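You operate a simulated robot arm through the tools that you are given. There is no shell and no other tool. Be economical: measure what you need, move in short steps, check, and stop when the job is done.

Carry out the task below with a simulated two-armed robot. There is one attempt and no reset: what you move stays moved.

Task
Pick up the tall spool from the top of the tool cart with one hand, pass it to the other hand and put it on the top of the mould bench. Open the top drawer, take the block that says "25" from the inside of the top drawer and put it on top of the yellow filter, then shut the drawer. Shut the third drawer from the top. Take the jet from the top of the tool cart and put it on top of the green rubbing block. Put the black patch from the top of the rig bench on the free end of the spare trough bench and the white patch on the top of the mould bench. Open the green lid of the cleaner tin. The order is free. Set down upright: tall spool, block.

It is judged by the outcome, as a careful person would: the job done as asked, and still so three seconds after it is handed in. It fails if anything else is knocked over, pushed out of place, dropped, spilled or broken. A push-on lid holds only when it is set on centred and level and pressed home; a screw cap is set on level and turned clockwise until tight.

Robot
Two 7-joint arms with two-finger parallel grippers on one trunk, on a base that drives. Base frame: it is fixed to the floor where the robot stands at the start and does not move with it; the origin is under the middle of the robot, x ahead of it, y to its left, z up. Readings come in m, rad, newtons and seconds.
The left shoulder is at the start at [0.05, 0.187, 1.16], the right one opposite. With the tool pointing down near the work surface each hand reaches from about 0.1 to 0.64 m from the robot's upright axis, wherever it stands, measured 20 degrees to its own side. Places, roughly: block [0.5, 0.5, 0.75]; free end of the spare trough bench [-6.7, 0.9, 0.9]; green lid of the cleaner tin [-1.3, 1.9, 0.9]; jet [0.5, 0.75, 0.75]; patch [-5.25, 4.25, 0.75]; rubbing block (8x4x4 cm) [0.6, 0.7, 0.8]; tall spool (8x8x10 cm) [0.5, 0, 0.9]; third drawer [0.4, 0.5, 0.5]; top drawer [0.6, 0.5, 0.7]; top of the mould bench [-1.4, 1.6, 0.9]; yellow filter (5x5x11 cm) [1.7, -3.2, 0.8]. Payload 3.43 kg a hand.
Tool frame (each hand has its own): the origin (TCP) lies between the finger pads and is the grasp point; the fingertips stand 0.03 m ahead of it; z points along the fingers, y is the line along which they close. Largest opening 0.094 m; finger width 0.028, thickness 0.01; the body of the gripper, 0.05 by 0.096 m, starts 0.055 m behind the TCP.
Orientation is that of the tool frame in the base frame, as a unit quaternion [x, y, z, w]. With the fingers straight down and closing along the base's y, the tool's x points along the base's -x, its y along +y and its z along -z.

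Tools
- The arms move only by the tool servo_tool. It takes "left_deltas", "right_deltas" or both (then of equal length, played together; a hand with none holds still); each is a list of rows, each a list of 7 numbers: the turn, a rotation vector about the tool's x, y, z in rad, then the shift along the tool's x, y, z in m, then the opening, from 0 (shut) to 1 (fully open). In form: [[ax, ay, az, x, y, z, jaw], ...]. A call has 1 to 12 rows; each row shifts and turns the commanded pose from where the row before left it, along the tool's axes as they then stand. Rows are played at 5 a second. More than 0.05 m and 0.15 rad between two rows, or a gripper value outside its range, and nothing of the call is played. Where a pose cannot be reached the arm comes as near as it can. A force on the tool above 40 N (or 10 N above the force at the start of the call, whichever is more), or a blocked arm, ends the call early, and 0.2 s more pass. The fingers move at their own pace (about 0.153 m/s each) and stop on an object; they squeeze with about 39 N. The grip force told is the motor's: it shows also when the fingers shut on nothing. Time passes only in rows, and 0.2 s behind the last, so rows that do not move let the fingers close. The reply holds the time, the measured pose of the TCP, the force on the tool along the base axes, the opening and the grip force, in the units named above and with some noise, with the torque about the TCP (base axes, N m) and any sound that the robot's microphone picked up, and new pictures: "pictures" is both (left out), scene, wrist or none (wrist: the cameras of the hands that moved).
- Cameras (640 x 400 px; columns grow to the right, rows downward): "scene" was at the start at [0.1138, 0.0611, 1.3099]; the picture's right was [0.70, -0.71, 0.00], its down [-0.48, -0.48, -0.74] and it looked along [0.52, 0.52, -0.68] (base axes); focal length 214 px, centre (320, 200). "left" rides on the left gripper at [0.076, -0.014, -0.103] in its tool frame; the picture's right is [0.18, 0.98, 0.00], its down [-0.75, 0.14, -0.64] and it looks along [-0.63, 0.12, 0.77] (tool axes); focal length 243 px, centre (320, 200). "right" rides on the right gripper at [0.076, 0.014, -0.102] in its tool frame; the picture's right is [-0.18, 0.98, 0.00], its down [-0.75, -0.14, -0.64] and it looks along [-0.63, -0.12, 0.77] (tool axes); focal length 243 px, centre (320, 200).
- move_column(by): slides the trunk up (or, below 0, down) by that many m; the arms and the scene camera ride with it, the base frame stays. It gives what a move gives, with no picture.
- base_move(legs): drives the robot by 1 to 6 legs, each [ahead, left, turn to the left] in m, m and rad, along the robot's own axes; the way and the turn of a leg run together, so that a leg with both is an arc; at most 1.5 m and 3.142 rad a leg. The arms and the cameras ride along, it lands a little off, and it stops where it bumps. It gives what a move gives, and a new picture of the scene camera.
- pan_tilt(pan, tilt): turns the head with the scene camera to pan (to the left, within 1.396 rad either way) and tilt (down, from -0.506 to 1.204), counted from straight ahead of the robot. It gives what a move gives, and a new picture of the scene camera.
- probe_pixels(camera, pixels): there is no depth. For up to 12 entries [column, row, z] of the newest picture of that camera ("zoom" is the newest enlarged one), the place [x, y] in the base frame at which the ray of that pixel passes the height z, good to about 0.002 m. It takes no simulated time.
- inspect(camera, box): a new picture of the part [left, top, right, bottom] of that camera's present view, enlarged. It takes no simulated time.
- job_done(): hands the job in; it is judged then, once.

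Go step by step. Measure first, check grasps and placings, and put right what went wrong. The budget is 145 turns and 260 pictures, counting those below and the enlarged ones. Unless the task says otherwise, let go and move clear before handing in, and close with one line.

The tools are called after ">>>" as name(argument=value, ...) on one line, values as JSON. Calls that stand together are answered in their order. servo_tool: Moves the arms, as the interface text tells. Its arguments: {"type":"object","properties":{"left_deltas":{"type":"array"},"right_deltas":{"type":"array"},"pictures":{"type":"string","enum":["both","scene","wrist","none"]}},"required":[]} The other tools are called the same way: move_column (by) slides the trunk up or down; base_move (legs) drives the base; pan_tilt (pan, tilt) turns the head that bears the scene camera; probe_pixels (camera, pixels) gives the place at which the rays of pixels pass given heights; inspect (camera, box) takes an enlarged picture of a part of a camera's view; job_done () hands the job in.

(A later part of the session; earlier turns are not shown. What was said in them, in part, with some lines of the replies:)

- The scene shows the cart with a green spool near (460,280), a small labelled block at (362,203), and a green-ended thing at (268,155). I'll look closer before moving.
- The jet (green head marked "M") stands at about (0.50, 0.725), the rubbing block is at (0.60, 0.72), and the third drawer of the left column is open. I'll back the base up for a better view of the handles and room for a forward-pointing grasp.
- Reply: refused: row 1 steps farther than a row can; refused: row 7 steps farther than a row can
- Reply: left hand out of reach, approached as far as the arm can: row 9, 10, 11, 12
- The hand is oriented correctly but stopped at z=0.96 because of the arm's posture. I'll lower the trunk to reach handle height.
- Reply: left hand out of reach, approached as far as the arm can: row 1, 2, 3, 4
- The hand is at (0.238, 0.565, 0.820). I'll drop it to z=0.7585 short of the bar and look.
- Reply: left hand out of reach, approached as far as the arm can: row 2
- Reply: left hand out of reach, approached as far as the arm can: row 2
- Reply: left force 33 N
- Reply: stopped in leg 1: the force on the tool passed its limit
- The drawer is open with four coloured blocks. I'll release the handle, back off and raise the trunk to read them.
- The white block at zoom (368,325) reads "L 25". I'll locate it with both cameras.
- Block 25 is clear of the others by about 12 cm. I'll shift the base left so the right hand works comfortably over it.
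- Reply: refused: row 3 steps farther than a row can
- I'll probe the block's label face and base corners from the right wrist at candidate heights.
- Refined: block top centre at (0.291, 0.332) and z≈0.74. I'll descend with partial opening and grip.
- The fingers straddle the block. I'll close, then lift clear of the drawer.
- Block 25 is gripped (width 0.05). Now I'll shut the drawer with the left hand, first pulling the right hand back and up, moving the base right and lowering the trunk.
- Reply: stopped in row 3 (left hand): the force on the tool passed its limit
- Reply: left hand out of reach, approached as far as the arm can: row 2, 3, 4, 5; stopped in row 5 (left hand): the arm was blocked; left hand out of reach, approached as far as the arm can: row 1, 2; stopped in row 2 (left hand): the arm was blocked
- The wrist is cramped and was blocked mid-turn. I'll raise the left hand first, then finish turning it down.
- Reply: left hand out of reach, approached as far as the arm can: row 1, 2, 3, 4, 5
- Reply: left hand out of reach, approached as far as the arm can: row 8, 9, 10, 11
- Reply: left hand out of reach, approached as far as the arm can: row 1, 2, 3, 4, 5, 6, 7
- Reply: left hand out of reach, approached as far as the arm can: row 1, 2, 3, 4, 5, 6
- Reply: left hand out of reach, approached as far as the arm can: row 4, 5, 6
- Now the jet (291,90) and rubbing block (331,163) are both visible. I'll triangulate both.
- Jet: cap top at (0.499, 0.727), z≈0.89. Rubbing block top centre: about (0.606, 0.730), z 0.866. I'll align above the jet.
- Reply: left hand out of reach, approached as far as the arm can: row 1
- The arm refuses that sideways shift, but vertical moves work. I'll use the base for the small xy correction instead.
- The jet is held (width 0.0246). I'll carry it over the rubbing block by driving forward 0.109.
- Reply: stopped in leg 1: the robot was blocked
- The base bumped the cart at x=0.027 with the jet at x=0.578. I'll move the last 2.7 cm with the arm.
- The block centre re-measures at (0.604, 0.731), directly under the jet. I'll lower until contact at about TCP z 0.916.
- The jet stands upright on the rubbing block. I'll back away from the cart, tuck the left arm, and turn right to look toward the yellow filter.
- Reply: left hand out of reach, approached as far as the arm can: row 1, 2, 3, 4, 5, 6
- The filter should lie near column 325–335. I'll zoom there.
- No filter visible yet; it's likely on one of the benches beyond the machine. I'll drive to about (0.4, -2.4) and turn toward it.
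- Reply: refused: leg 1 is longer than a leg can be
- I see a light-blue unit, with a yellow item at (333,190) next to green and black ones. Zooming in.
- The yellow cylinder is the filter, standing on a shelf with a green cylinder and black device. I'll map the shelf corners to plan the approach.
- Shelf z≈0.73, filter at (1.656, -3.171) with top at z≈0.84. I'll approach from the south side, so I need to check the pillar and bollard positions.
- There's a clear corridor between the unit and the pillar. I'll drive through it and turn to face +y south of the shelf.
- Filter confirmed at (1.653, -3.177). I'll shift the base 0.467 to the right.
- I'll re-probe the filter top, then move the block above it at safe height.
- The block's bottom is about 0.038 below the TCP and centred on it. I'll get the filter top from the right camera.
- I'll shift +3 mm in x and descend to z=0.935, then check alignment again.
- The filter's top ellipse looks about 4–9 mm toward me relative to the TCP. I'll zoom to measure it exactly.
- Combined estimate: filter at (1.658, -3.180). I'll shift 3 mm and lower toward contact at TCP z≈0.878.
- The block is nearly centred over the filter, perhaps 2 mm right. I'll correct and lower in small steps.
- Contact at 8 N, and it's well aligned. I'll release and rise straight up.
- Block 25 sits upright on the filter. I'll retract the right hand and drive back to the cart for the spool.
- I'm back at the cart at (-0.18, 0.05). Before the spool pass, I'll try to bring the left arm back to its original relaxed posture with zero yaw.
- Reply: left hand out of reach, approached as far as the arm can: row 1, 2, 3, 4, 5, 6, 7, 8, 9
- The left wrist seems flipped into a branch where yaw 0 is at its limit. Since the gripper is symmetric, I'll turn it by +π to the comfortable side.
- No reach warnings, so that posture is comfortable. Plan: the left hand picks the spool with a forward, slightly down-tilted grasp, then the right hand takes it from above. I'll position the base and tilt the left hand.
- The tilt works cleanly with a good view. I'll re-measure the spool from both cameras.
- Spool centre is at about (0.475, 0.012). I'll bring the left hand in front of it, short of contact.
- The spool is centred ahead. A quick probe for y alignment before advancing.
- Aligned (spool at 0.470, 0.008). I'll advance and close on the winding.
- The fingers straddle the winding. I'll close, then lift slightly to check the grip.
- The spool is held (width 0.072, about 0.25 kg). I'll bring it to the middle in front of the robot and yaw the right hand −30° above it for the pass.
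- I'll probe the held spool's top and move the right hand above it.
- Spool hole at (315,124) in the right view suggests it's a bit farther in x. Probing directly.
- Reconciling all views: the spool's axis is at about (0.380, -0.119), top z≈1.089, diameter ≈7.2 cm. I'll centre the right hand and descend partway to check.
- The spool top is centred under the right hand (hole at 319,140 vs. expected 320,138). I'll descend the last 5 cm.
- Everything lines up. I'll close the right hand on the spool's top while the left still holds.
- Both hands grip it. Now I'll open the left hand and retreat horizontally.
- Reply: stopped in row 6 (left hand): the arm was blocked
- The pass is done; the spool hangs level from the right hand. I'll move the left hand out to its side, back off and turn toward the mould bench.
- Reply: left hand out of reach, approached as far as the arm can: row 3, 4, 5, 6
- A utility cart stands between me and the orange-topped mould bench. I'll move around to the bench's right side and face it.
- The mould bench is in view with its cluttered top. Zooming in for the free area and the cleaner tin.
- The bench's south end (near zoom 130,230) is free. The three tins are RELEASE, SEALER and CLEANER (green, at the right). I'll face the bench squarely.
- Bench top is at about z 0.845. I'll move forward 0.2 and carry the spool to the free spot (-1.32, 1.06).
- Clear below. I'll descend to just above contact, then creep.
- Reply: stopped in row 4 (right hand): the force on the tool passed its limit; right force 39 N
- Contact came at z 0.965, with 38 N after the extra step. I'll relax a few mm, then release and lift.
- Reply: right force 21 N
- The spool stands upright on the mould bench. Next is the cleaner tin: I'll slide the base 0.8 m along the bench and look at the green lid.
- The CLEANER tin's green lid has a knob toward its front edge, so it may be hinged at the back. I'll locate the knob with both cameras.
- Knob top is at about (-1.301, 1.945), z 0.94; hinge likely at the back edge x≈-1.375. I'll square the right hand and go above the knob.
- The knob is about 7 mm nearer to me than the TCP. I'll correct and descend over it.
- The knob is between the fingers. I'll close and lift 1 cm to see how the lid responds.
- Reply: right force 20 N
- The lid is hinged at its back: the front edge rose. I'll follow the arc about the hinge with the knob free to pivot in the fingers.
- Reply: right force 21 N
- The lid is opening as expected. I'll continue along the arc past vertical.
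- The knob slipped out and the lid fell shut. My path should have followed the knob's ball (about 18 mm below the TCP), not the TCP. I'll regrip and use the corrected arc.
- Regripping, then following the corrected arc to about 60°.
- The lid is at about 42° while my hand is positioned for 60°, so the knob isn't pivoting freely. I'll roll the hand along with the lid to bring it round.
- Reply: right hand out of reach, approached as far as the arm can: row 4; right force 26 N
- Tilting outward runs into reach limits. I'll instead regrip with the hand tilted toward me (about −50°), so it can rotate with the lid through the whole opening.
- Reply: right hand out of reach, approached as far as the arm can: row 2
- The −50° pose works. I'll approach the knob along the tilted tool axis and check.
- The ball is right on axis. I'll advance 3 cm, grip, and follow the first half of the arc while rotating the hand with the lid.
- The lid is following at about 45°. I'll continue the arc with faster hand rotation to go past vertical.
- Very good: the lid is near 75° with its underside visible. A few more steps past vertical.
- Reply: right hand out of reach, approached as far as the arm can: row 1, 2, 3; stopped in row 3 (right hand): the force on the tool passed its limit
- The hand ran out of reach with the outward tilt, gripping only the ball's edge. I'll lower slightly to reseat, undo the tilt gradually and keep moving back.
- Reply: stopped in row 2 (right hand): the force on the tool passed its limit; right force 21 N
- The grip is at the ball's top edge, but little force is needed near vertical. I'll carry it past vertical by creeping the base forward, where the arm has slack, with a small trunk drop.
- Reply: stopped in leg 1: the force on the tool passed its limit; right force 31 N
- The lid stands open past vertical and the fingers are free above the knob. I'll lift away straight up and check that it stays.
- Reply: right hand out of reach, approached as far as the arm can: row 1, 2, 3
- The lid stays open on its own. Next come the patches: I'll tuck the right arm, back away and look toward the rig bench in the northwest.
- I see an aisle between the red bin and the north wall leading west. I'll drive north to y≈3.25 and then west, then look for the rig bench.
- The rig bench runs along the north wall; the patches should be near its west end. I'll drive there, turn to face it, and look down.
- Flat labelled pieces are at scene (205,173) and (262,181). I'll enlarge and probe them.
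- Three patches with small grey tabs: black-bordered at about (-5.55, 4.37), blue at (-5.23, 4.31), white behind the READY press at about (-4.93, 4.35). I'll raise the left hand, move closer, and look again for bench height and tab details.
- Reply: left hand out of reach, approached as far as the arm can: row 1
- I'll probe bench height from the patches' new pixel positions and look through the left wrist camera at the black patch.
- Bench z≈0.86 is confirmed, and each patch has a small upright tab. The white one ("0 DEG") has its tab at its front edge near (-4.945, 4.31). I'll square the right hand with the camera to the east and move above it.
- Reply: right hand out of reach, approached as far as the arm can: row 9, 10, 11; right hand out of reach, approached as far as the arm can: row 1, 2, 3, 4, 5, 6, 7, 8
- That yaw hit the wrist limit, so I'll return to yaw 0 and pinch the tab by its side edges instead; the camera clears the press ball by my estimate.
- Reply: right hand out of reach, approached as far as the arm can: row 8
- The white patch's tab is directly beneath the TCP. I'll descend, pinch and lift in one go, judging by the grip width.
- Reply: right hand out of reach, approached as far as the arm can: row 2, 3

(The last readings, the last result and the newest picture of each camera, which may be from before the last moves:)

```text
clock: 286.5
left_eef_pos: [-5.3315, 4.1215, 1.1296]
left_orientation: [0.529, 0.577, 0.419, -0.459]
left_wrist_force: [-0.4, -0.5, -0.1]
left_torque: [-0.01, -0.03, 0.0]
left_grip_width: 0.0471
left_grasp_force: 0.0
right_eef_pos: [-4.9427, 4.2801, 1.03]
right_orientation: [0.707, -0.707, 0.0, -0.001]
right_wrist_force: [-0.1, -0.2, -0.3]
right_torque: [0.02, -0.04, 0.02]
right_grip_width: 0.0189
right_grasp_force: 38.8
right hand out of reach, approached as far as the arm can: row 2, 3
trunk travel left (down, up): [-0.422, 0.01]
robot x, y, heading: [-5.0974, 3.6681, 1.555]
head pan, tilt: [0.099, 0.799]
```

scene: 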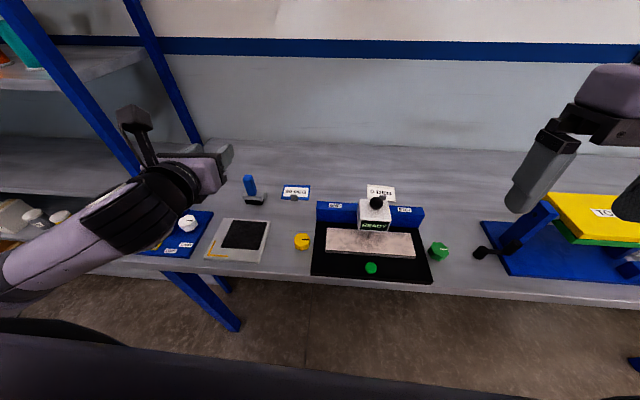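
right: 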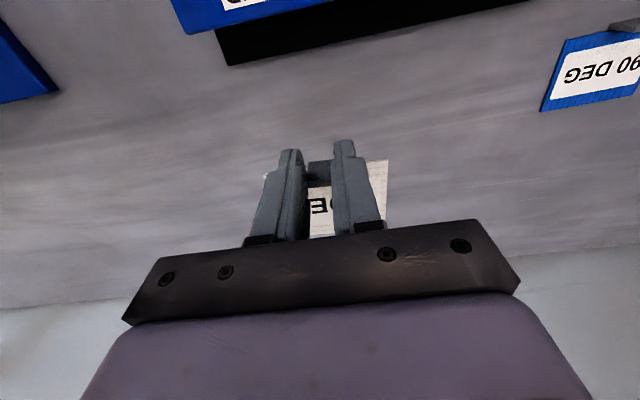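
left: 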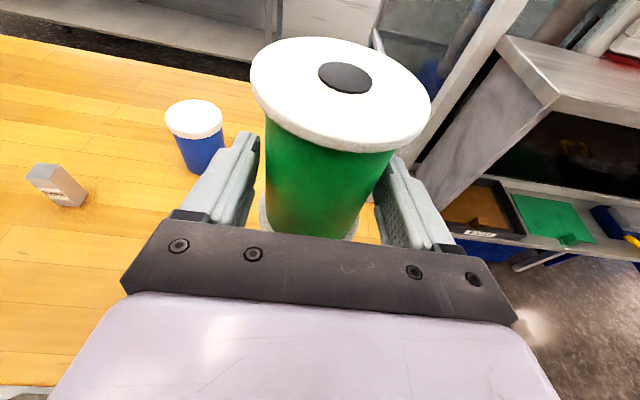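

White patch is held (grip 0.019). I computed the black tab at about (-5.578, 4.373), facing west. I'll pull the right hand back, turn the left hand straight down, shift the base left, and go above the black patch.

>>> servo_tool(left_deltas=[[-0.0061, -0.1339, 0.0075, 0, 0, 0, 0.5], [-0.0061, -0.1339, 0.0075, 0, 0, 0, 0.5], [-0.0061, -0.1339, 0.0075, 0, 0, 0, 0.5], [-0.0061, -0.1339, 0.0075, 0, 0, 0, 0.5], [-0.0061, -0.1339, 0.0075, 0, 0, 0, 0.5], [-0.0061, -0.1339, 0.0075, 0, 0, 0, 0.5], [-0.0061, -0.1339, 0.0075, 0, 0, 0, 0.5], [-0.0061, -0.1339, 0.0075, 0, 0, 0, 0.5], [-0.0061, -0.1339, 0.0075, 0, 0, 0, 0.5], [-0.0061, -0.1339, 0.0075, 0, 0, 0, 0.5]], right_deltas=[[0, 0, 0, 0, 0, -0.03, 0], [0, 0, 0, 0, 0, -0.03, 0], [0, 0, 0, 0.02, 0, -0.02, 0], [0, 0, 0, 0.04, 0, -0.01, 0], [0, 0, 0, 0.04, 0, -0.01, 0], [0, 0, 0, 0.04, 0, -0.01, 0], [0, 0, 0, 0.04, 0, 0, 0], [0, 0, 0, 0.04, 0, 0, 0], [0, 0, 0, 0.04, 0, 0, 0], [0, 0, 0, 0, 0, 0, 0]], pictures="none")

>>> base_move(legs=[[0.042, 0.262, 0]])

>>> servo_tool(left_deltas=[[0, 0, 0, 0.042, 0.0036, 0.02, 0.6], [0, 0, 0, 0.042, 0.0036, 0.02, 0.6], [0, 0, 0, 0.042, 0.0036, 0.02, 0.6], [0, 0, 0, 0.042, 0.0036, 0.02, 0.6], [0, 0, 0, 0.042, 0.0036, 0.02, 0.6]], pictures="wrist")

```text
clock: 288.7
left_eef_pos: [-5.3294, 4.119, 1.1304]
left_orientation: [0.707, 0.707, -0.001, 0.001]
left_wrist_force: [0.3, 0.0, -0.3]
left_torque: [0.0, 0.01, -0.02]
left_grip_width: 0.047
left_grasp_force: 0.1
right_eef_pos: [-4.9415, 4.0209, 1.1369]
right_orientation: [-0.706, 0.708, 0.0, 0.001]
right_wrist_force: [-0.5, 0.0, -0.8]
right_torque: [0.0, -0.02, 0.0]
right_grip_width: 0.019
right_grasp_force: 39.2
trunk travel left (down, up): [-0.422, 0.01]
robot x, y, heading: [-5.0941, 3.6669, 1.555]
head pan, tilt: [0.099, 0.799]
```

```text
clock: 290.6
left_eef_pos: [-5.5866, 4.1661, 1.1293]
left_orientation: [0.708, 0.706, 0.0, -0.001]
left_wrist_force: [-0.4, 0.8, -0.1]
left_torque: [-0.02, -0.05, 0.01]
left_grip_width: 0.0466
left_grasp_force: 0.0
right_eef_pos: [-5.1976, 4.0663, 1.1373]
right_orientation: [-0.706, 0.708, 0.0, 0.001]
right_wrist_force: [-0.3, -0.2, 0.6]
right_torque: [0.0, -0.02, 0.0]
right_grip_width: 0.019
right_grasp_force: 38.9
trunk travel left (down, up): [-0.422, 0.01]
robot x, y, heading: [-5.3539, 3.7186, 1.551]
head pan, tilt: [0.099, 0.799]
```

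scene: 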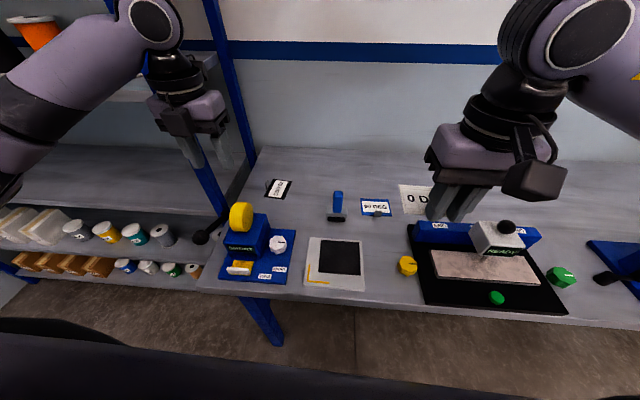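

```text
clock: 291.8
left_eef_pos: [-5.5712, 4.3488, 1.0321]
left_orientation: [0.709, 0.706, -0.001, -0.001]
left_wrist_force: [-0.2, -0.5, -0.5]
left_torque: [-0.01, 0.0, 0.0]
left_grip_width: 0.0567
left_grasp_force: 0.2
left hand out of reach, approached as far as the arm can: row 5
right_eef_pos: [-5.1983, 4.0668, 1.1375]
right_orientation: [-0.706, 0.708, 0.0, 0.001]
right_wrist_force: [-0.8, -0.1, -1.0]
right_torque: [0.01, -0.03, 0.01]
right_grip_width: 0.019
right_grasp_force: 38.6
trunk travel left (down, up): [-0.422, 0.01]
robot x, y, heading: [-5.3539, 3.7154, 1.551]
head pan, tilt: [0.099, 0.799]
```

left: 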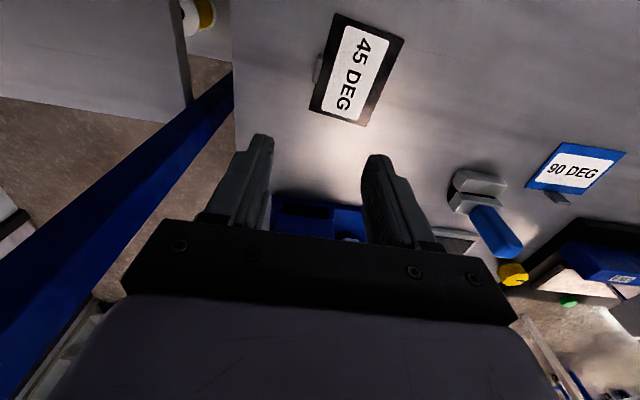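

The black tab is 21 mm north and 4 mm west of the left TCP. I'll nudge the base, lower with the trunk, pinch, and raise again.

>>> base_move(legs=[[0.021, 0.004, 0]])

>>> move_column(by=-0.133)

>>> servo_tool(left_deltas=[[0, 0, 0, 0, 0, 0, 0], [0, 0, 0, 0, 0, 0, 0], [0, 0, 0, 0, 0, 0, 0]], pictures="wrist")

```text
clock: 292.6
left_eef_pos: [-5.5737, 4.3703, 1.0319]
left_orientation: [0.709, 0.705, 0.0, -0.001]
left_wrist_force: [0.0, 0.6, 0.6]
left_torque: [-0.03, -0.01, 0.0]
left_grip_width: 0.0563
left_grasp_force: 0.0
right_eef_pos: [-5.2009, 4.0891, 1.1369]
right_orientation: [-0.706, 0.708, 0.0, 0.002]
right_wrist_force: [0.1, -0.3, -0.3]
right_torque: [-0.05, 0.01, 0.01]
right_grip_width: 0.0188
right_grasp_force: 39.0
trunk travel left (down, up): [-0.422, 0.01]
robot x, y, heading: [-5.3567, 3.7366, 1.556]
head pan, tilt: [0.099, 0.799]
```

scene: 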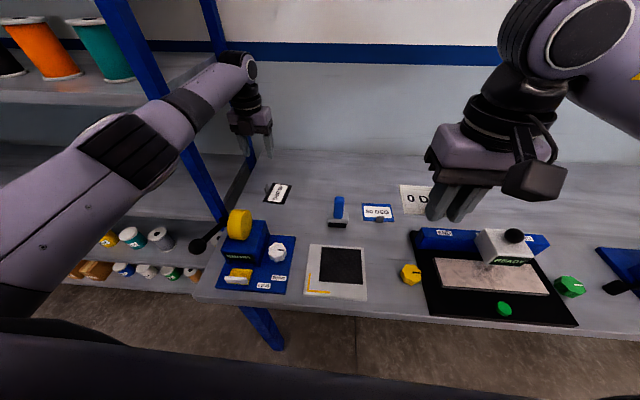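

```text
clock: 294.2
left_eef_pos: [-5.5735, 4.369, 0.8996]
left_orientation: [0.708, 0.706, 0.0, -0.002]
left_wrist_force: [0.1, 0.3, 0.0]
left_torque: [-0.02, 0.01, 0.03]
left_grip_width: 0.0563
left_grasp_force: 0.0
right_eef_pos: [-5.2018, 4.0884, 1.0039]
right_orientation: [-0.707, 0.708, 0.0, 0.001]
right_wrist_force: [0.2, -0.4, -0.1]
right_torque: [-0.01, 0.01, -0.05]
right_grip_width: 0.0188
right_grasp_force: 38.6
trunk travel left (down, up): [-0.289, 0.143]
robot x, y, heading: [-5.355, 3.7341, 1.546]
head pan, tilt: [0.099, 0.799]
```

```text
clock: 295.0
left_eef_pos: [-5.5725, 4.3695, 0.8989]
left_orientation: [0.708, 0.706, 0.0, -0.001]
left_wrist_force: [0.9, -0.5, -0.3]
left_torque: [0.0, 0.0, 0.02]
left_grip_width: 0.0019
left_grasp_force: 37.1
right_eef_pos: [-5.2011, 4.0872, 1.0046]
right_orientation: [-0.707, 0.707, 0.001, 0.001]
right_wrist_force: [0.3, 0.1, -0.8]
right_torque: [0.0, -0.03, 0.0]
right_grip_width: 0.019
right_grasp_force: 39.2
trunk travel left (down, up): [-0.289, 0.143]
robot x, y, heading: [-5.3576, 3.7303, 1.556]
head pan, tilt: [0.099, 0.799]
```

left: 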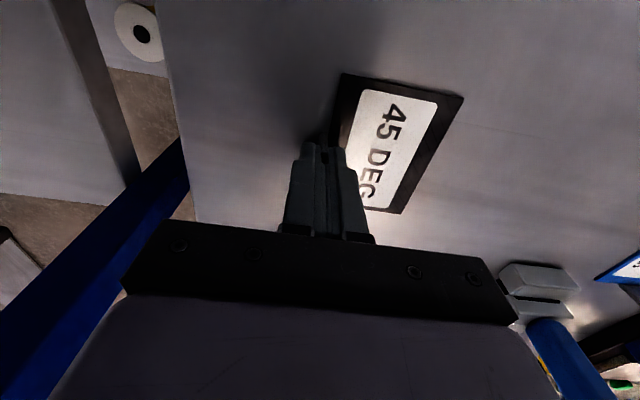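

Width 0.0019 with 37 N (empty reads 0.000/33 N) suggests the thin tab is pinched. I'll raise the trunk, back away from the bench, and check the patch.

>>> move_column(by=0.13)

>>> base_move(legs=[[-0.5, -0.1, 0]])

>>> inspect(camera="left", box=[160, 40, 480, 240])

```text
clock: 296.5
left_eef_pos: [-5.575, 4.3691, 1.0292]
left_orientation: [0.708, 0.706, 0.001, -0.002]
left_wrist_force: [-0.1, 0.1, 0.0]
left_torque: [0.0, 0.01, 0.01]
left_grip_width: 0.002
left_grasp_force: 36.9
right_eef_pos: [-5.2019, 4.0884, 1.1344]
right_orientation: [-0.706, 0.709, -0.001, 0.001]
right_wrist_force: [-0.1, -0.3, -0.2]
right_torque: [-0.01, -0.02, 0.03]
right_grip_width: 0.0189
right_grasp_force: 39.1
trunk travel left (down, up): [-0.419, 0.013]
robot x, y, heading: [-5.3578, 3.7343, 1.552]
head pan, tilt: [0.099, 0.799]
```

```text
clock: 299.5
left_eef_pos: [-5.4838, 3.8678, 1.0303]
left_orientation: [0.707, 0.708, -0.001, -0.002]
left_wrist_force: [0.3, 0.1, 0.5]
left_torque: [0.02, 0.01, -0.01]
left_grip_width: 0.0024
left_grasp_force: 37.4
right_eef_pos: [-5.1115, 3.5904, 1.1339]
right_orientation: [0.708, -0.706, 0.0, -0.002]
right_wrist_force: [-0.4, -0.6, 0.0]
right_torque: [-0.03, 0.0, -0.02]
right_grip_width: 0.019
right_grasp_force: 38.8
trunk travel left (down, up): [-0.419, 0.013]
robot x, y, heading: [-5.2598, 3.2329, 1.554]
head pan, tilt: [0.099, 0.799]
```

scene: 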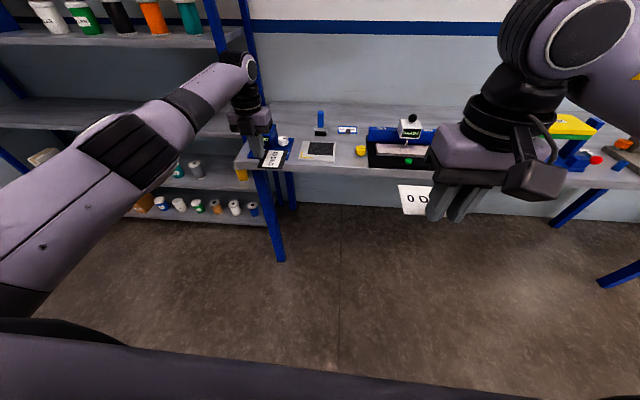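

```text
2.00 times, centred on (320, 140) of left
```

zoom: 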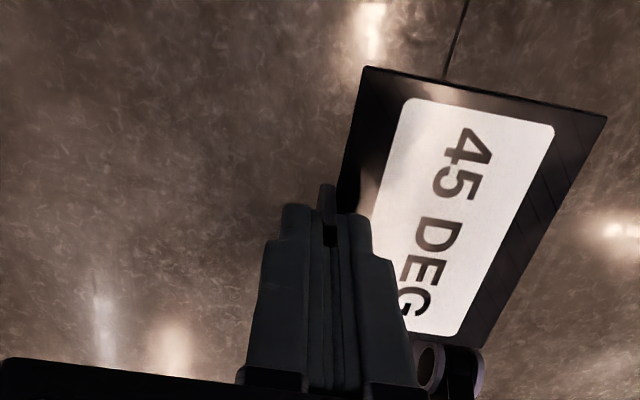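

Both patches are held. Now I'll turn toward the southwest to find the spare trough bench.

>>> base_move(legs=[[0, 0, 1.9]])

>>> pan_tilt(pan=0.3, tilt=0.4)

>>> probe_pixels(camera="scene", pixels=[[320, 200, 0.87], [320, 260, 0.87], [320, 300, 0]])

```text
clock: 304.5
left_eef_pos: [-5.7873, 2.814, 1.0284]
left_orientation: [-0.172, 0.985, -0.001, 0.0]
left_wrist_force: [0.0, -0.3, -0.8]
left_torque: [-0.01, 0.0, -0.01]
left_grip_width: 0.002
left_grasp_force: 36.7
right_eef_pos: [-5.6492, 3.26, 1.1347]
right_orientation: [0.985, 0.171, -0.001, -0.001]
right_wrist_force: [-0.2, 0.0, -0.6]
right_torque: [0.0, 0.0, 0.01]
right_grip_width: 0.019
right_grasp_force: 38.8
trunk travel left (down, up): [-0.419, 0.013]
robot x, y, heading: [-5.2641, 3.235, -2.816]
head pan, tilt: [0.099, 0.799]
```

scene: 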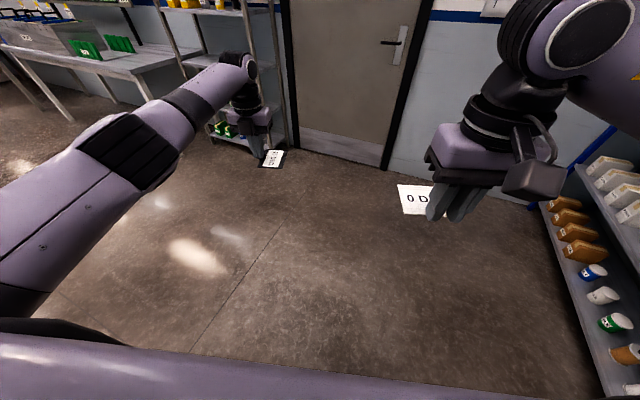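

```text
clock: 305.4
left_eef_pos: [-5.787, 2.8151, 1.0277]
left_orientation: [-0.172, 0.985, -0.002, -0.001]
left_wrist_force: [-0.3, 0.0, 0.2]
left_torque: [0.0, -0.01, 0.02]
left_grip_width: 0.0021
left_grasp_force: 37.2
right_eef_pos: [-5.6494, 3.2607, 1.1346]
right_orientation: [0.985, 0.17, -0.001, -0.001]
right_wrist_force: [0.6, 0.6, 0.5]
right_torque: [-0.01, 0.01, 0.0]
right_grip_width: 0.0186
right_grasp_force: 38.8
trunk travel left (down, up): [-0.419, 0.013]
robot x, y, heading: [-5.2632, 3.2368, -2.815]
head pan, tilt: [0.3, 0.4]
```

scene: 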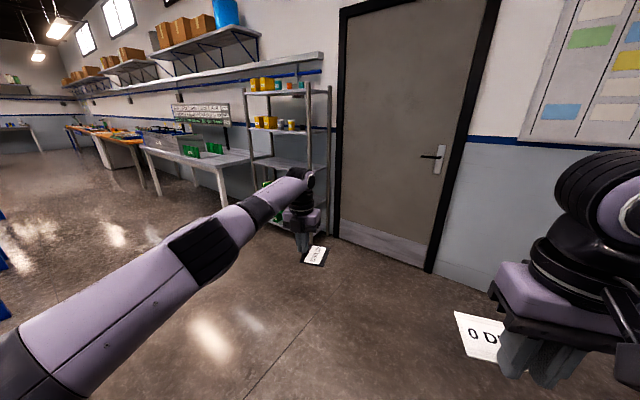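

```text
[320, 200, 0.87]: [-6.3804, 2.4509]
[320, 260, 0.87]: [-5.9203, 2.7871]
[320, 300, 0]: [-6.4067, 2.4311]
```

The grey bench on the west wall, with green items, seems to be the trough bench; its near end should be the free one. I'll zoom in and probe.

>>> inspect(camera="scene", box=[120, 90, 280, 210])

>>> probe_pixels(camera="zoom", pixels=[[400, 260, 0.8], [400, 260, 0.87], [440, 280, 0.8], [440, 280, 0.87], [520, 250, 0.87], [320, 240, 0.87], [140, 220, 0.87], [430, 400, 0], [480, 240, 0.87]])

```text
3.33 times, centred on (200, 150) of scene
```

zoom: 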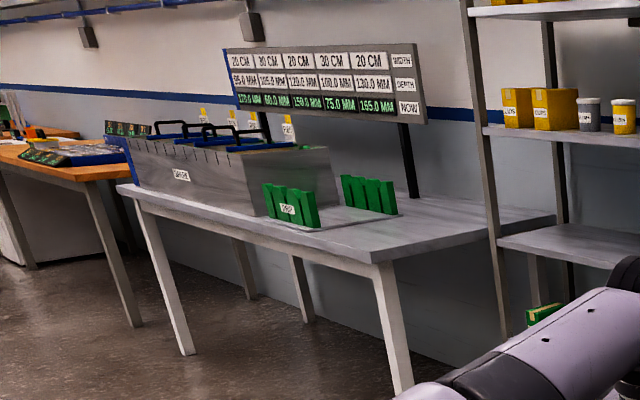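

```text
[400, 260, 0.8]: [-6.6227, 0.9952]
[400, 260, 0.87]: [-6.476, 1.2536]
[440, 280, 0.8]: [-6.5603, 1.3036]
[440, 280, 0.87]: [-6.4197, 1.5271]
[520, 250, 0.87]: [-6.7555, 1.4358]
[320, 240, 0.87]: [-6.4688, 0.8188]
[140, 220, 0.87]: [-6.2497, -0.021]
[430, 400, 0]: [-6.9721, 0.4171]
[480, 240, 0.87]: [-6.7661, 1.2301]
```

The free end is at the bench's north end. I'll drive in front of it, face west and triangulate its height.

>>> base_move(legs=[[0.47, 0.705, 0], [0.47, 0.705, 0], [0, 0, -0.327]])

>>> pan_tilt(pan=0.1, tilt=0.6)

```text
clock: 315.1
left_eef_pos: [-6.3364, 1.3636, 1.0295]
left_orientation: [-0.007, 1.0, -0.001, 0.0]
left_wrist_force: [-0.4, 0.3, 0.2]
left_torque: [-0.02, -0.02, 0.0]
left_grip_width: 0.0024
left_grasp_force: 37.1
right_eef_pos: [-6.0618, 1.7409, 1.1345]
right_orientation: [1.0, 0.008, -0.001, -0.001]
right_wrist_force: [-0.7, -0.7, -0.7]
right_torque: [0.03, -0.01, 0.0]
right_grip_width: 0.0189
right_grasp_force: 39.1
trunk travel left (down, up): [-0.419, 0.013]
robot x, y, heading: [-5.705, 1.5916, 3.14]
head pan, tilt: [0.3, 0.4]
```

scene: 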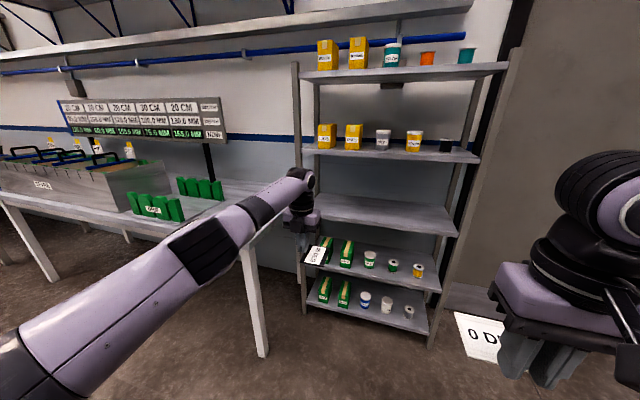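

```text
clock: 315.8
left_eef_pos: [-6.3364, 1.3623, 1.0292]
left_orientation: [-0.008, 1.0, -0.001, -0.001]
left_wrist_force: [-0.3, -0.2, 0.5]
left_torque: [0.03, -0.01, 0.01]
left_grip_width: 0.0021
left_grasp_force: 36.8
right_eef_pos: [-6.0628, 1.7391, 1.1346]
right_orientation: [1.0, 0.008, -0.001, -0.001]
right_wrist_force: [1.1, -0.4, -0.9]
right_torque: [-0.02, 0.0, 0.01]
right_grip_width: 0.019
right_grasp_force: 38.9
trunk travel left (down, up): [-0.419, 0.013]
robot x, y, heading: [-5.7004, 1.591, 3.14]
head pan, tilt: [0.099, 0.6]
```

scene: 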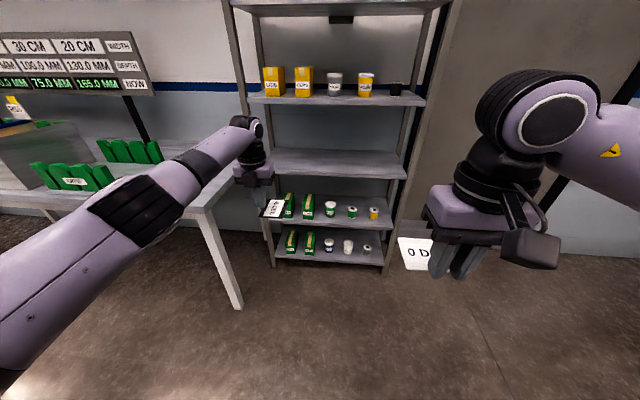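

>>> probe_pixels(camera="scene", pixels=[[236, 308, 0], [203, 207, 0.8], [203, 207, 0.85], [203, 207, 0.9], [190, 160, 0.85], [165, 185, 0.85], [100, 188, 0.85], [150, 162, 0.85], [225, 170, 0.85]])

>>> inspect(camera="left", box=[0, 0, 640, 400])

```text
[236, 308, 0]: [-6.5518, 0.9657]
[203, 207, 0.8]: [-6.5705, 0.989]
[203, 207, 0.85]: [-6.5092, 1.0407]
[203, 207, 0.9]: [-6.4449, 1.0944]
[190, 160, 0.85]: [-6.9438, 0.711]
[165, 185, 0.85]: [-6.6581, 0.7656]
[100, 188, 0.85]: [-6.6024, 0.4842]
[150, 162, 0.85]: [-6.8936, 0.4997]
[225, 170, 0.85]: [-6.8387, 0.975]
```

```text
1.00 times, centred on (320, 200) of left
```

zoom: 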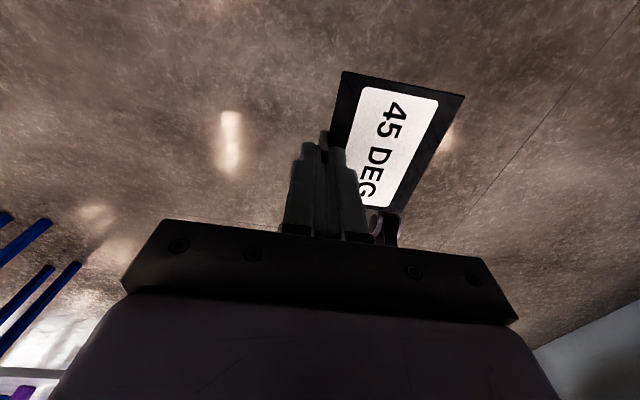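

The bench top is at about z 0.815, with its north end at y≈1.0 and front edge x≈-6.54. I'll position the black patch over (-6.72, 0.88) and lower by the trunk.

>>> base_move(legs=[[0.384, 0.519, 0]])

>>> move_column(by=-0.14)

>>> inspect(camera="left", box=[0, 0, 640, 400])

>>> pan_tilt(pan=0.4, tilt=0.7)

```text
clock: 319.4
left_eef_pos: [-6.7158, 0.8379, 1.0279]
left_orientation: [-0.007, 1.0, 0.0, -0.001]
left_wrist_force: [-0.4, 0.2, 0.0]
left_torque: [0.01, 0.02, -0.02]
left_grip_width: 0.0021
left_grasp_force: 36.4
right_eef_pos: [-6.4418, 1.2156, 1.1337]
right_orientation: [1.0, 0.008, -0.001, -0.001]
right_wrist_force: [-0.1, -0.4, -0.3]
right_torque: [0.0, -0.04, 0.01]
right_grip_width: 0.0189
right_grasp_force: 39.1
trunk travel left (down, up): [-0.419, 0.013]
robot x, y, heading: [-6.0842, 1.0656, -3.136]
head pan, tilt: [0.099, 0.6]
```

scene: 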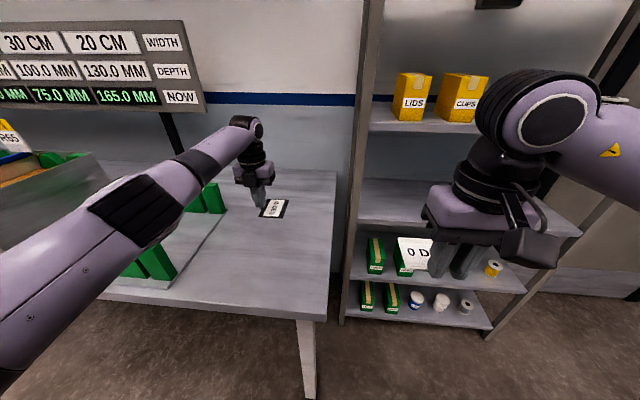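

```text
clock: 321.1
left_eef_pos: [-6.7157, 0.838, 0.8942]
left_orientation: [-0.008, 1.0, -0.001, -0.007]
left_wrist_force: [-0.8, -4.0, 28.8]
left_torque: [-0.05, 0.29, 0.02]
left_grip_width: 0.0026
left_grasp_force: 37.3
right_eef_pos: [-6.4406, 1.2169, 0.996]
right_orientation: [1.0, 0.009, -0.002, 0.0]
right_wrist_force: [-0.2, 0.1, -0.5]
right_torque: [-0.01, -0.03, 0.01]
right_grip_width: 0.0191
right_grasp_force: 39.2
trunk travel left (down, up): [-0.279, 0.153]
robot x, y, heading: [-6.0862, 1.0714, -3.147]
head pan, tilt: [0.099, 0.6]
```

```text
1.00 times, centred on (320, 200) of left
```

zoom: 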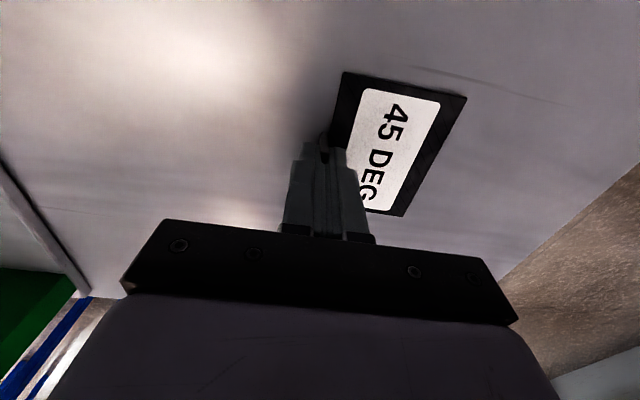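

```text
clock: 321.9
left_eef_pos: [-6.7163, 0.8396, 0.896]
left_orientation: [-0.008, 1.0, -0.001, -0.005]
left_wrist_force: [-2.8, -3.1, 26.8]
left_torque: [-0.03, 0.28, 0.05]
left_grip_width: 0.0024
left_grasp_force: 36.6
right_eef_pos: [-6.4403, 1.2164, 0.9948]
right_orientation: [1.0, 0.01, -0.003, 0.0]
right_wrist_force: [-0.4, -0.4, 0.2]
right_torque: [0.01, 0.0, 0.02]
right_grip_width: 0.0192
right_grasp_force: 38.4
trunk travel left (down, up): [-0.279, 0.153]
robot x, y, heading: [-6.0859, 1.065, -3.141]
head pan, tilt: [0.4, 0.7]
```

scene: 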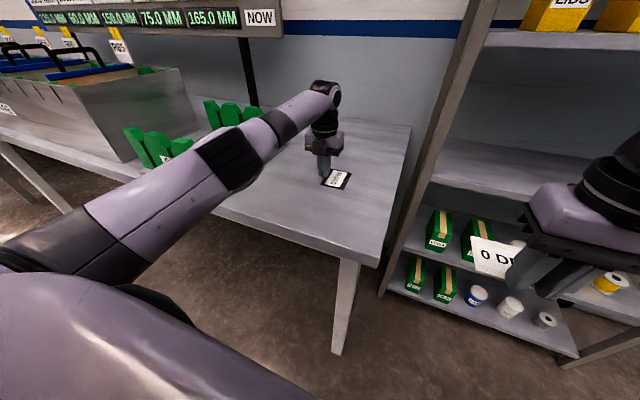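

The black patch lies flat on the free end (27 N contact). I'll ease off, release, lift, raise the trunk and back away to check it.

>>> servo_tool(left_deltas=[[0, 0, 0, 0, 0, -0.004, 0], [0, 0, 0, 0, 0, 0, 0.3], [0, 0, 0, 0, 0, 0, 0.5], [0, 0, 0, 0, 0, -0.04, 0.5], [0, 0, 0, 0, 0, -0.045, 0.5]], pictures="none")

>>> move_column(by=0.14)

>>> base_move(legs=[[-0.38, 0, 0]])

>>> inspect(camera="scene", box=[200, 100, 440, 260])

```text
clock: 323.1
left_eef_pos: [-6.7125, 0.8404, 0.966]
left_orientation: [-0.008, 1.0, -0.001, 0.0]
left_wrist_force: [-0.6, 0.1, -0.5]
left_torque: [0.01, -0.02, 0.0]
left_grip_width: 0.0475
left_grasp_force: 0.1
left hand out of reach, approached as far as the arm can: row 5
right_eef_pos: [-6.4428, 1.2188, 0.9947]
right_orientation: [1.0, 0.008, -0.001, -0.001]
right_wrist_force: [-0.1, -0.2, 0.1]
right_torque: [0.0, -0.03, 0.02]
right_grip_width: 0.0191
right_grasp_force: 39.2
trunk travel left (down, up): [-0.279, 0.153]
robot x, y, heading: [-6.0841, 1.068, -3.144]
head pan, tilt: [0.4, 0.7]
```

```text
clock: 324.7
left_eef_pos: [-6.7118, 0.8394, 1.1063]
left_orientation: [-0.007, 1.0, -0.001, -0.001]
left_wrist_force: [0.2, -0.3, 0.2]
left_torque: [0.01, -0.01, -0.02]
left_grip_width: 0.0471
left_grasp_force: 0.0
right_eef_pos: [-6.4412, 1.2161, 1.1339]
right_orientation: [1.0, 0.008, -0.001, -0.001]
right_wrist_force: [-1.0, 0.6, 0.2]
right_torque: [0.02, -0.02, 0.0]
right_grip_width: 0.019
right_grasp_force: 39.7
trunk travel left (down, up): [-0.419, 0.013]
robot x, y, heading: [-6.088, 1.0698, -3.137]
head pan, tilt: [0.4, 0.7]
```

```text
clock: 327.1
left_eef_pos: [-6.3331, 0.8411, 1.1066]
left_orientation: [-0.007, 1.0, -0.002, -0.001]
left_wrist_force: [0.1, -0.5, -0.4]
left_torque: [-0.01, 0.02, 0.0]
left_grip_width: 0.047
left_grasp_force: 0.1
right_eef_pos: [-6.0593, 1.2167, 1.1353]
right_orientation: [1.0, 0.008, -0.001, -0.001]
right_wrist_force: [0.6, 0.0, 1.0]
right_torque: [0.02, 0.01, -0.02]
right_grip_width: 0.019
right_grasp_force: 39.1
trunk travel left (down, up): [-0.419, 0.013]
robot x, y, heading: [-5.7037, 1.0704, 3.14]
head pan, tilt: [0.4, 0.7]
```

scene: 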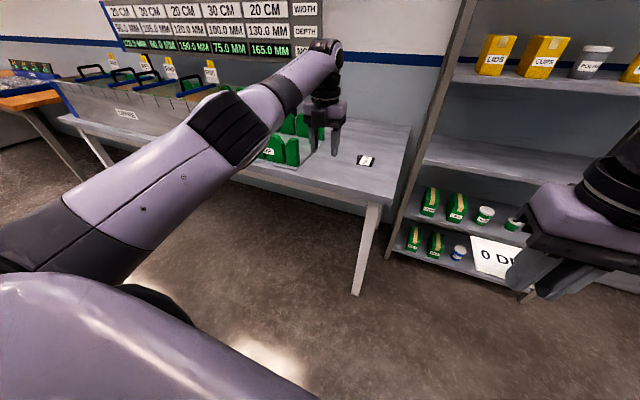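

```text
2.50 times, centred on (320, 180) of scene
```

zoom: 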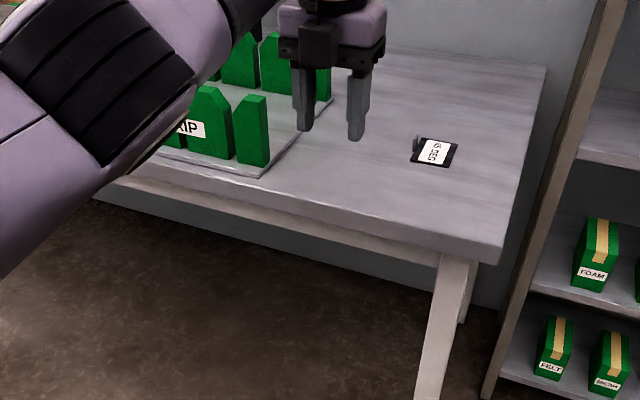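

The black patch lies flat on the free end. Now I'll retrace the known free route back to the mould bench with the white patch.

>>> base_move(legs=[[-0.404, -1.13, 0], [-0.1, -1.05, 0], [-1.45, 0, 0], [-1.45, 0, 0], [-1.45, 0, 0], [-0.35, 0, 0]])

>>> base_move(legs=[[0, 1.4, 0], [0, 1.0, 0]])

>>> pan_tilt(pan=-0.1, tilt=0.7)

```text
clock: 360.5
left_eef_pos: [-1.1229, 3.0032, 1.1073]
left_orientation: [-0.005, 1.0, 0.0, -0.001]
left_wrist_force: [0.9, -0.1, -0.4]
left_torque: [0.01, -0.01, 0.01]
left_grip_width: 0.0472
left_grasp_force: 0.1
right_eef_pos: [-0.8512, 3.3789, 1.1353]
right_orientation: [1.0, 0.005, 0.0, -0.001]
right_wrist_force: [0.2, -0.7, 0.3]
right_torque: [0.0, 0.02, -0.04]
right_grip_width: 0.0189
right_grasp_force: 38.9
trunk travel left (down, up): [-0.419, 0.013]
robot x, y, heading: [-0.4944, 3.2278, 3.134]
head pan, tilt: [0.4, 0.7]
```

scene: 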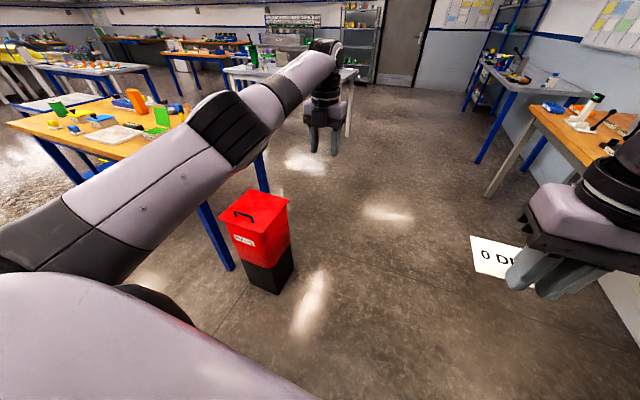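

```text
clock: 372.3
left_eef_pos: [-1.1406, 0.6054, 1.107]
left_orientation: [-0.005, 1.0, -0.001, -0.001]
left_wrist_force: [-0.2, -1.2, 0.5]
left_torque: [-0.01, 0.03, 0.0]
left_grip_width: 0.047
left_grasp_force: 0.1
right_eef_pos: [-0.8675, 0.9794, 1.1336]
right_orientation: [1.0, 0.005, -0.001, -0.001]
right_wrist_force: [0.1, -0.1, -0.3]
right_torque: [0.03, 0.02, 0.01]
right_grip_width: 0.0192
right_grasp_force: 39.1
trunk travel left (down, up): [-0.419, 0.013]
robot x, y, heading: [-0.5108, 0.8301, 3.136]
head pan, tilt: [0.4, 0.7]
```

scene: 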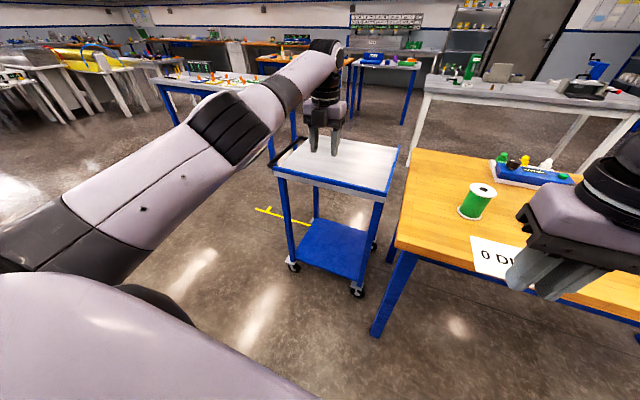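

```text
clock: 373.2
left_eef_pos: [-1.1408, 0.605, 1.1069]
left_orientation: [-0.005, 1.0, -0.001, -0.001]
left_wrist_force: [1.0, 0.6, 0.1]
left_torque: [0.02, 0.01, 0.0]
left_grip_width: 0.0472
left_grasp_force: 0.0
right_eef_pos: [-0.8687, 0.9789, 1.1348]
right_orientation: [1.0, 0.005, -0.001, -0.001]
right_wrist_force: [-0.9, -0.1, -0.4]
right_torque: [0.01, 0.0, -0.01]
right_grip_width: 0.0191
right_grasp_force: 39.1
trunk travel left (down, up): [-0.419, 0.013]
robot x, y, heading: [-0.5148, 0.825, 3.138]
head pan, tilt: [-0.099, 0.7]
```

scene: 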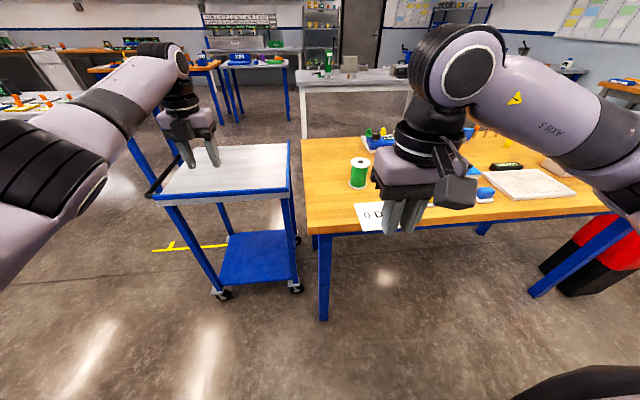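

I'm back at the mould bench. I'll move in and lower the white patch to the free south-east area at about (-1.24, 0.945), creeping at the end.

>>> base_move(legs=[[0.24, 0.03, 0]])

>>> servo_tool(right_deltas=[[0, 0, 0, -0.05, 0, 0, 0], [0, 0, 0, -0.05, 0, 0, 0], [0, 0, 0, 0, 0, 0.045, 0], [0, 0, 0, 0, 0, 0.045, 0], [0, 0, 0, 0, 0, 0.045, 0], [0, 0, 0, 0, 0, 0.045, 0], [0, 0, 0, 0, 0, 0.03, 0], [0, 0, 0, 0, 0, 0.01, 0], [0, 0, 0, 0, 0, 0.003, 0], [0, 0, 0, 0, 0, 0.003, 0], [0, 0, 0, 0, 0, 0.003, 0]], pictures="scene")

>>> inspect(camera="right", box=[160, 40, 480, 240])

```text
clock: 375.0
left_eef_pos: [-1.3821, 0.5762, 1.1075]
left_orientation: [-0.005, 1.0, -0.002, -0.001]
left_wrist_force: [-1.2, -0.5, -0.3]
left_torque: [-0.03, -0.02, -0.01]
left_grip_width: 0.0469
left_grasp_force: 0.1
right_eef_pos: [-1.109, 0.9498, 1.1339]
right_orientation: [1.0, 0.005, -0.001, -0.001]
right_wrist_force: [0.3, 0.7, 0.0]
right_torque: [-0.02, -0.01, 0.01]
right_grip_width: 0.019
right_grasp_force: 39.2
trunk travel left (down, up): [-0.419, 0.013]
robot x, y, heading: [-0.752, 0.8042, 3.131]
head pan, tilt: [-0.099, 0.7]
```

scene: 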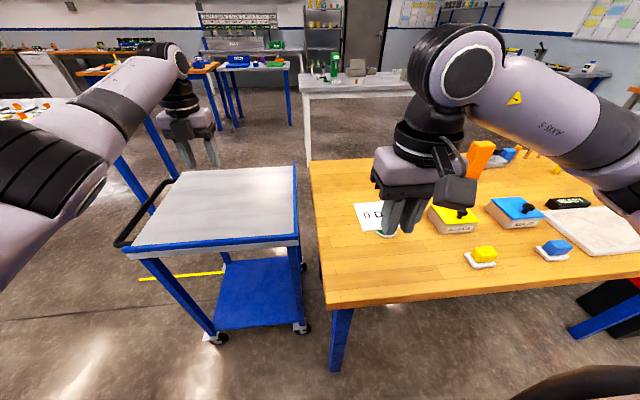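

```text
clock: 377.4
left_eef_pos: [-1.3806, 0.5756, 1.1064]
left_orientation: [-0.005, 1.0, -0.001, -0.001]
left_wrist_force: [0.2, -0.3, 0.5]
left_torque: [0.03, 0.01, 0.0]
left_grip_width: 0.0472
left_grasp_force: 0.1
right_eef_pos: [-1.2103, 0.9488, 0.9064]
right_orientation: [1.0, 0.005, -0.002, 0.0]
right_wrist_force: [1.7, 0.4, 5.7]
right_torque: [0.01, 0.45, -0.05]
right_grip_width: 0.0191
right_grasp_force: 38.9
trunk travel left (down, up): [-0.419, 0.013]
robot x, y, heading: [-0.7528, 0.8029, 3.13]
head pan, tilt: [-0.099, 0.7]
```

scene: 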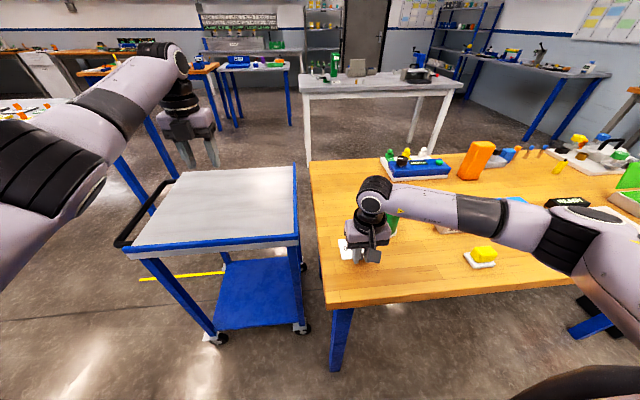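

```text
2.00 times, centred on (320, 140) of right
```

zoom: 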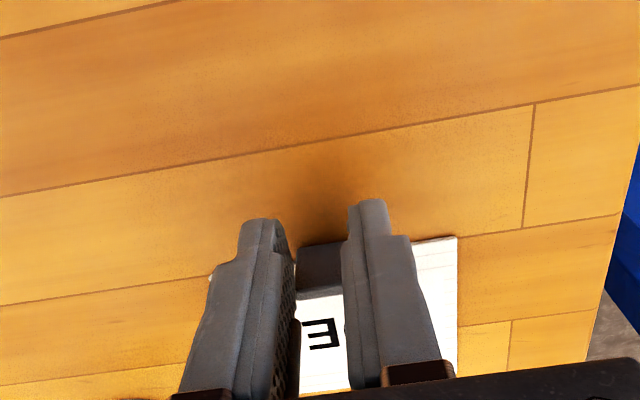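

Contact is starting (5.7 N) and the patch is on the bench. I'll release, lift and back away, then check the bench.

>>> servo_tool(right_deltas=[[0, 0, 0, 0, 0, 0.0015, 0], [0, 0, 0, 0, 0, 0, 0.35], [0, 0, 0, 0, 0, 0, 0.5], [0, 0, 0, 0, 0, -0.03, 0.5], [0, 0, 0, 0, 0, -0.045, 0.5], [0, 0, 0, 0, 0, -0.045, 0.5], [0, 0, 0, 0, 0, -0.045, 0.5], [0, 0, 0, 0.04, 0, -0.02, 0.5]], pictures="none")

>>> base_move(legs=[[-0.35, 0, 0]])

>>> pan_tilt(pan=-0.5, tilt=0.55)

>>> inspect(camera="scene", box=[120, 120, 460, 300])

```text
clock: 379.2
left_eef_pos: [-1.3816, 0.5753, 1.1086]
left_orientation: [-0.005, 1.0, -0.001, -0.001]
left_wrist_force: [-0.2, 0.8, 0.1]
left_torque: [0.0, 0.02, 0.01]
left_grip_width: 0.047
left_grasp_force: 0.1
right_eef_pos: [-1.1672, 0.952, 1.0909]
right_orientation: [1.0, 0.005, 0.0, -0.001]
right_wrist_force: [0.0, 0.1, -0.9]
right_torque: [0.03, 0.03, 0.01]
right_grip_width: 0.0471
right_grasp_force: 0.0
trunk travel left (down, up): [-0.419, 0.013]
robot x, y, heading: [-0.7518, 0.7968, 3.133]
head pan, tilt: [-0.099, 0.7]
```

```text
clock: 381.5
left_eef_pos: [-1.0286, 0.5722, 1.1078]
left_orientation: [-0.006, 1.0, 0.0, -0.001]
left_wrist_force: [-0.4, 0.2, 0.5]
left_torque: [-0.01, 0.03, 0.0]
left_grip_width: 0.0467
left_grasp_force: 0.0
right_eef_pos: [-0.8162, 0.948, 1.0904]
right_orientation: [1.0, 0.007, 0.0, -0.001]
right_wrist_force: [0.2, 0.4, 0.2]
right_torque: [-0.03, 0.03, 0.0]
right_grip_width: 0.047
right_grasp_force: 0.1
trunk travel left (down, up): [-0.419, 0.013]
robot x, y, heading: [-0.4002, 0.8011, 3.141]
head pan, tilt: [-0.099, 0.7]
```

scene: 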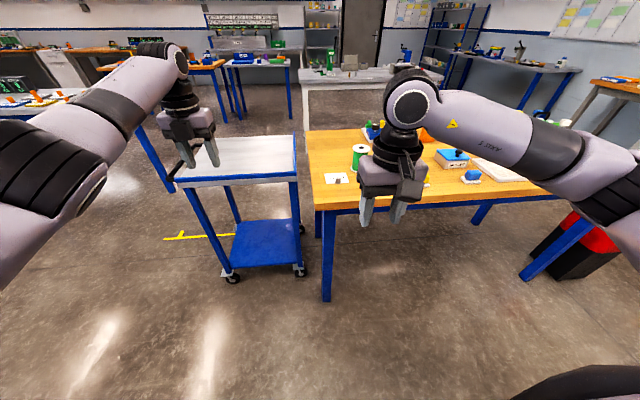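

```text
clock: 382.4
left_eef_pos: [-1.03, 0.5725, 1.1073]
left_orientation: [-0.006, 1.0, -0.001, -0.001]
left_wrist_force: [0.1, -0.1, 0.3]
left_torque: [0.0, -0.02, -0.01]
left_grip_width: 0.047
left_grasp_force: 0.1
right_eef_pos: [-0.8166, 0.9488, 1.0908]
right_orientation: [1.0, 0.006, -0.001, -0.001]
right_wrist_force: [0.2, -1.2, 0.4]
right_torque: [0.0, 0.04, 0.04]
right_grip_width: 0.047
right_grasp_force: 0.1
trunk travel left (down, up): [-0.419, 0.013]
robot x, y, heading: [-0.3985, 0.797, 3.134]
head pan, tilt: [-0.499, 0.55]
```

scene: 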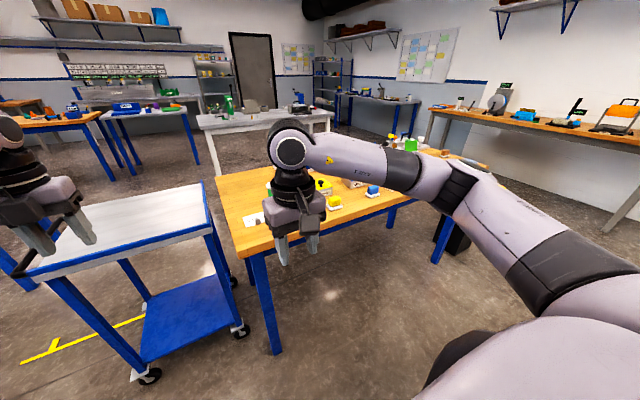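

```text
1.88 times, centred on (290, 210) of scene
```

zoom: 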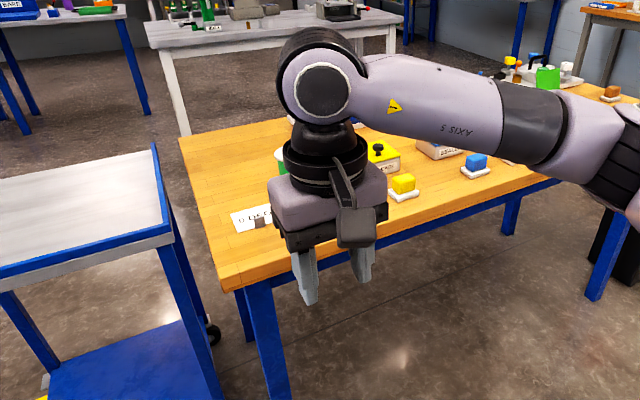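

The white patch lies on the mould bench and the lid and spool are still in place. One last look at the tool cart to confirm the drawers and jet.

>>> base_move(legs=[[0, 0, -2.8]])

>>> inspect(camera="scene", box=[100, 60, 540, 340])

```text
clock: 389.3
left_eef_pos: [0.1123, 1.2273, 1.1069]
left_orientation: [0.984, 0.18, 0.001, -0.001]
left_wrist_force: [0.4, -0.7, -1.0]
left_torque: [-0.02, -0.02, 0.0]
left_grip_width: 0.047
left_grasp_force: 0.1
right_eef_pos: [0.0423, 0.8035, 1.0898]
right_orientation: [-0.182, 0.983, -0.001, 0.001]
right_wrist_force: [-0.1, -0.3, 0.4]
right_torque: [-0.04, 0.01, 0.01]
right_grip_width: 0.047
right_grasp_force: 0.1
trunk travel left (down, up): [-0.419, 0.013]
robot x, y, heading: [-0.4004, 0.7968, 0.348]
head pan, tilt: [-0.499, 0.55]
```

scene: 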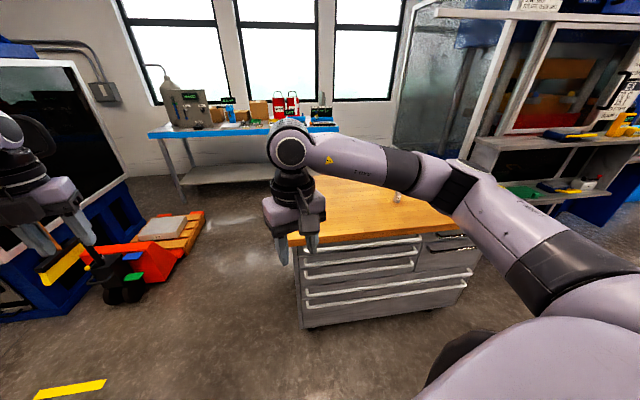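

```text
1.43 times, centred on (320, 200) of scene
```

zoom: 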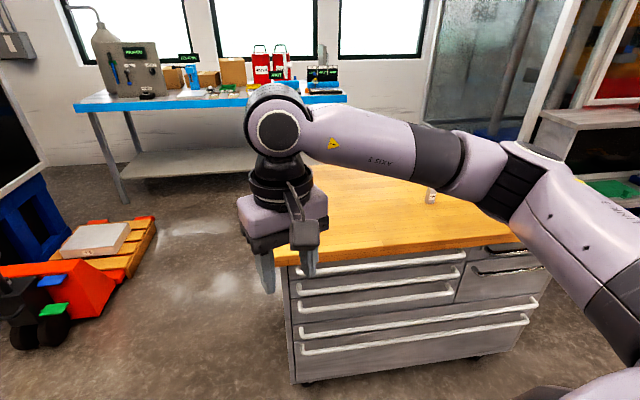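

The cart's drawers are flush. The jet is hidden behind the arm in this view, but I saw it standing on the rubbing block when I came back for the spool, and nothing has touched it since. Everything is released and clear, so I'm handing the job in.

>>> job_done()

```text
The job is handed in.
```

All the tasks are done and I've handed the job in: spool, block 25, both drawers, jet, both patches and the cleaner lid. My last look at the cart could not show the jet, which was hidden behind the arm.
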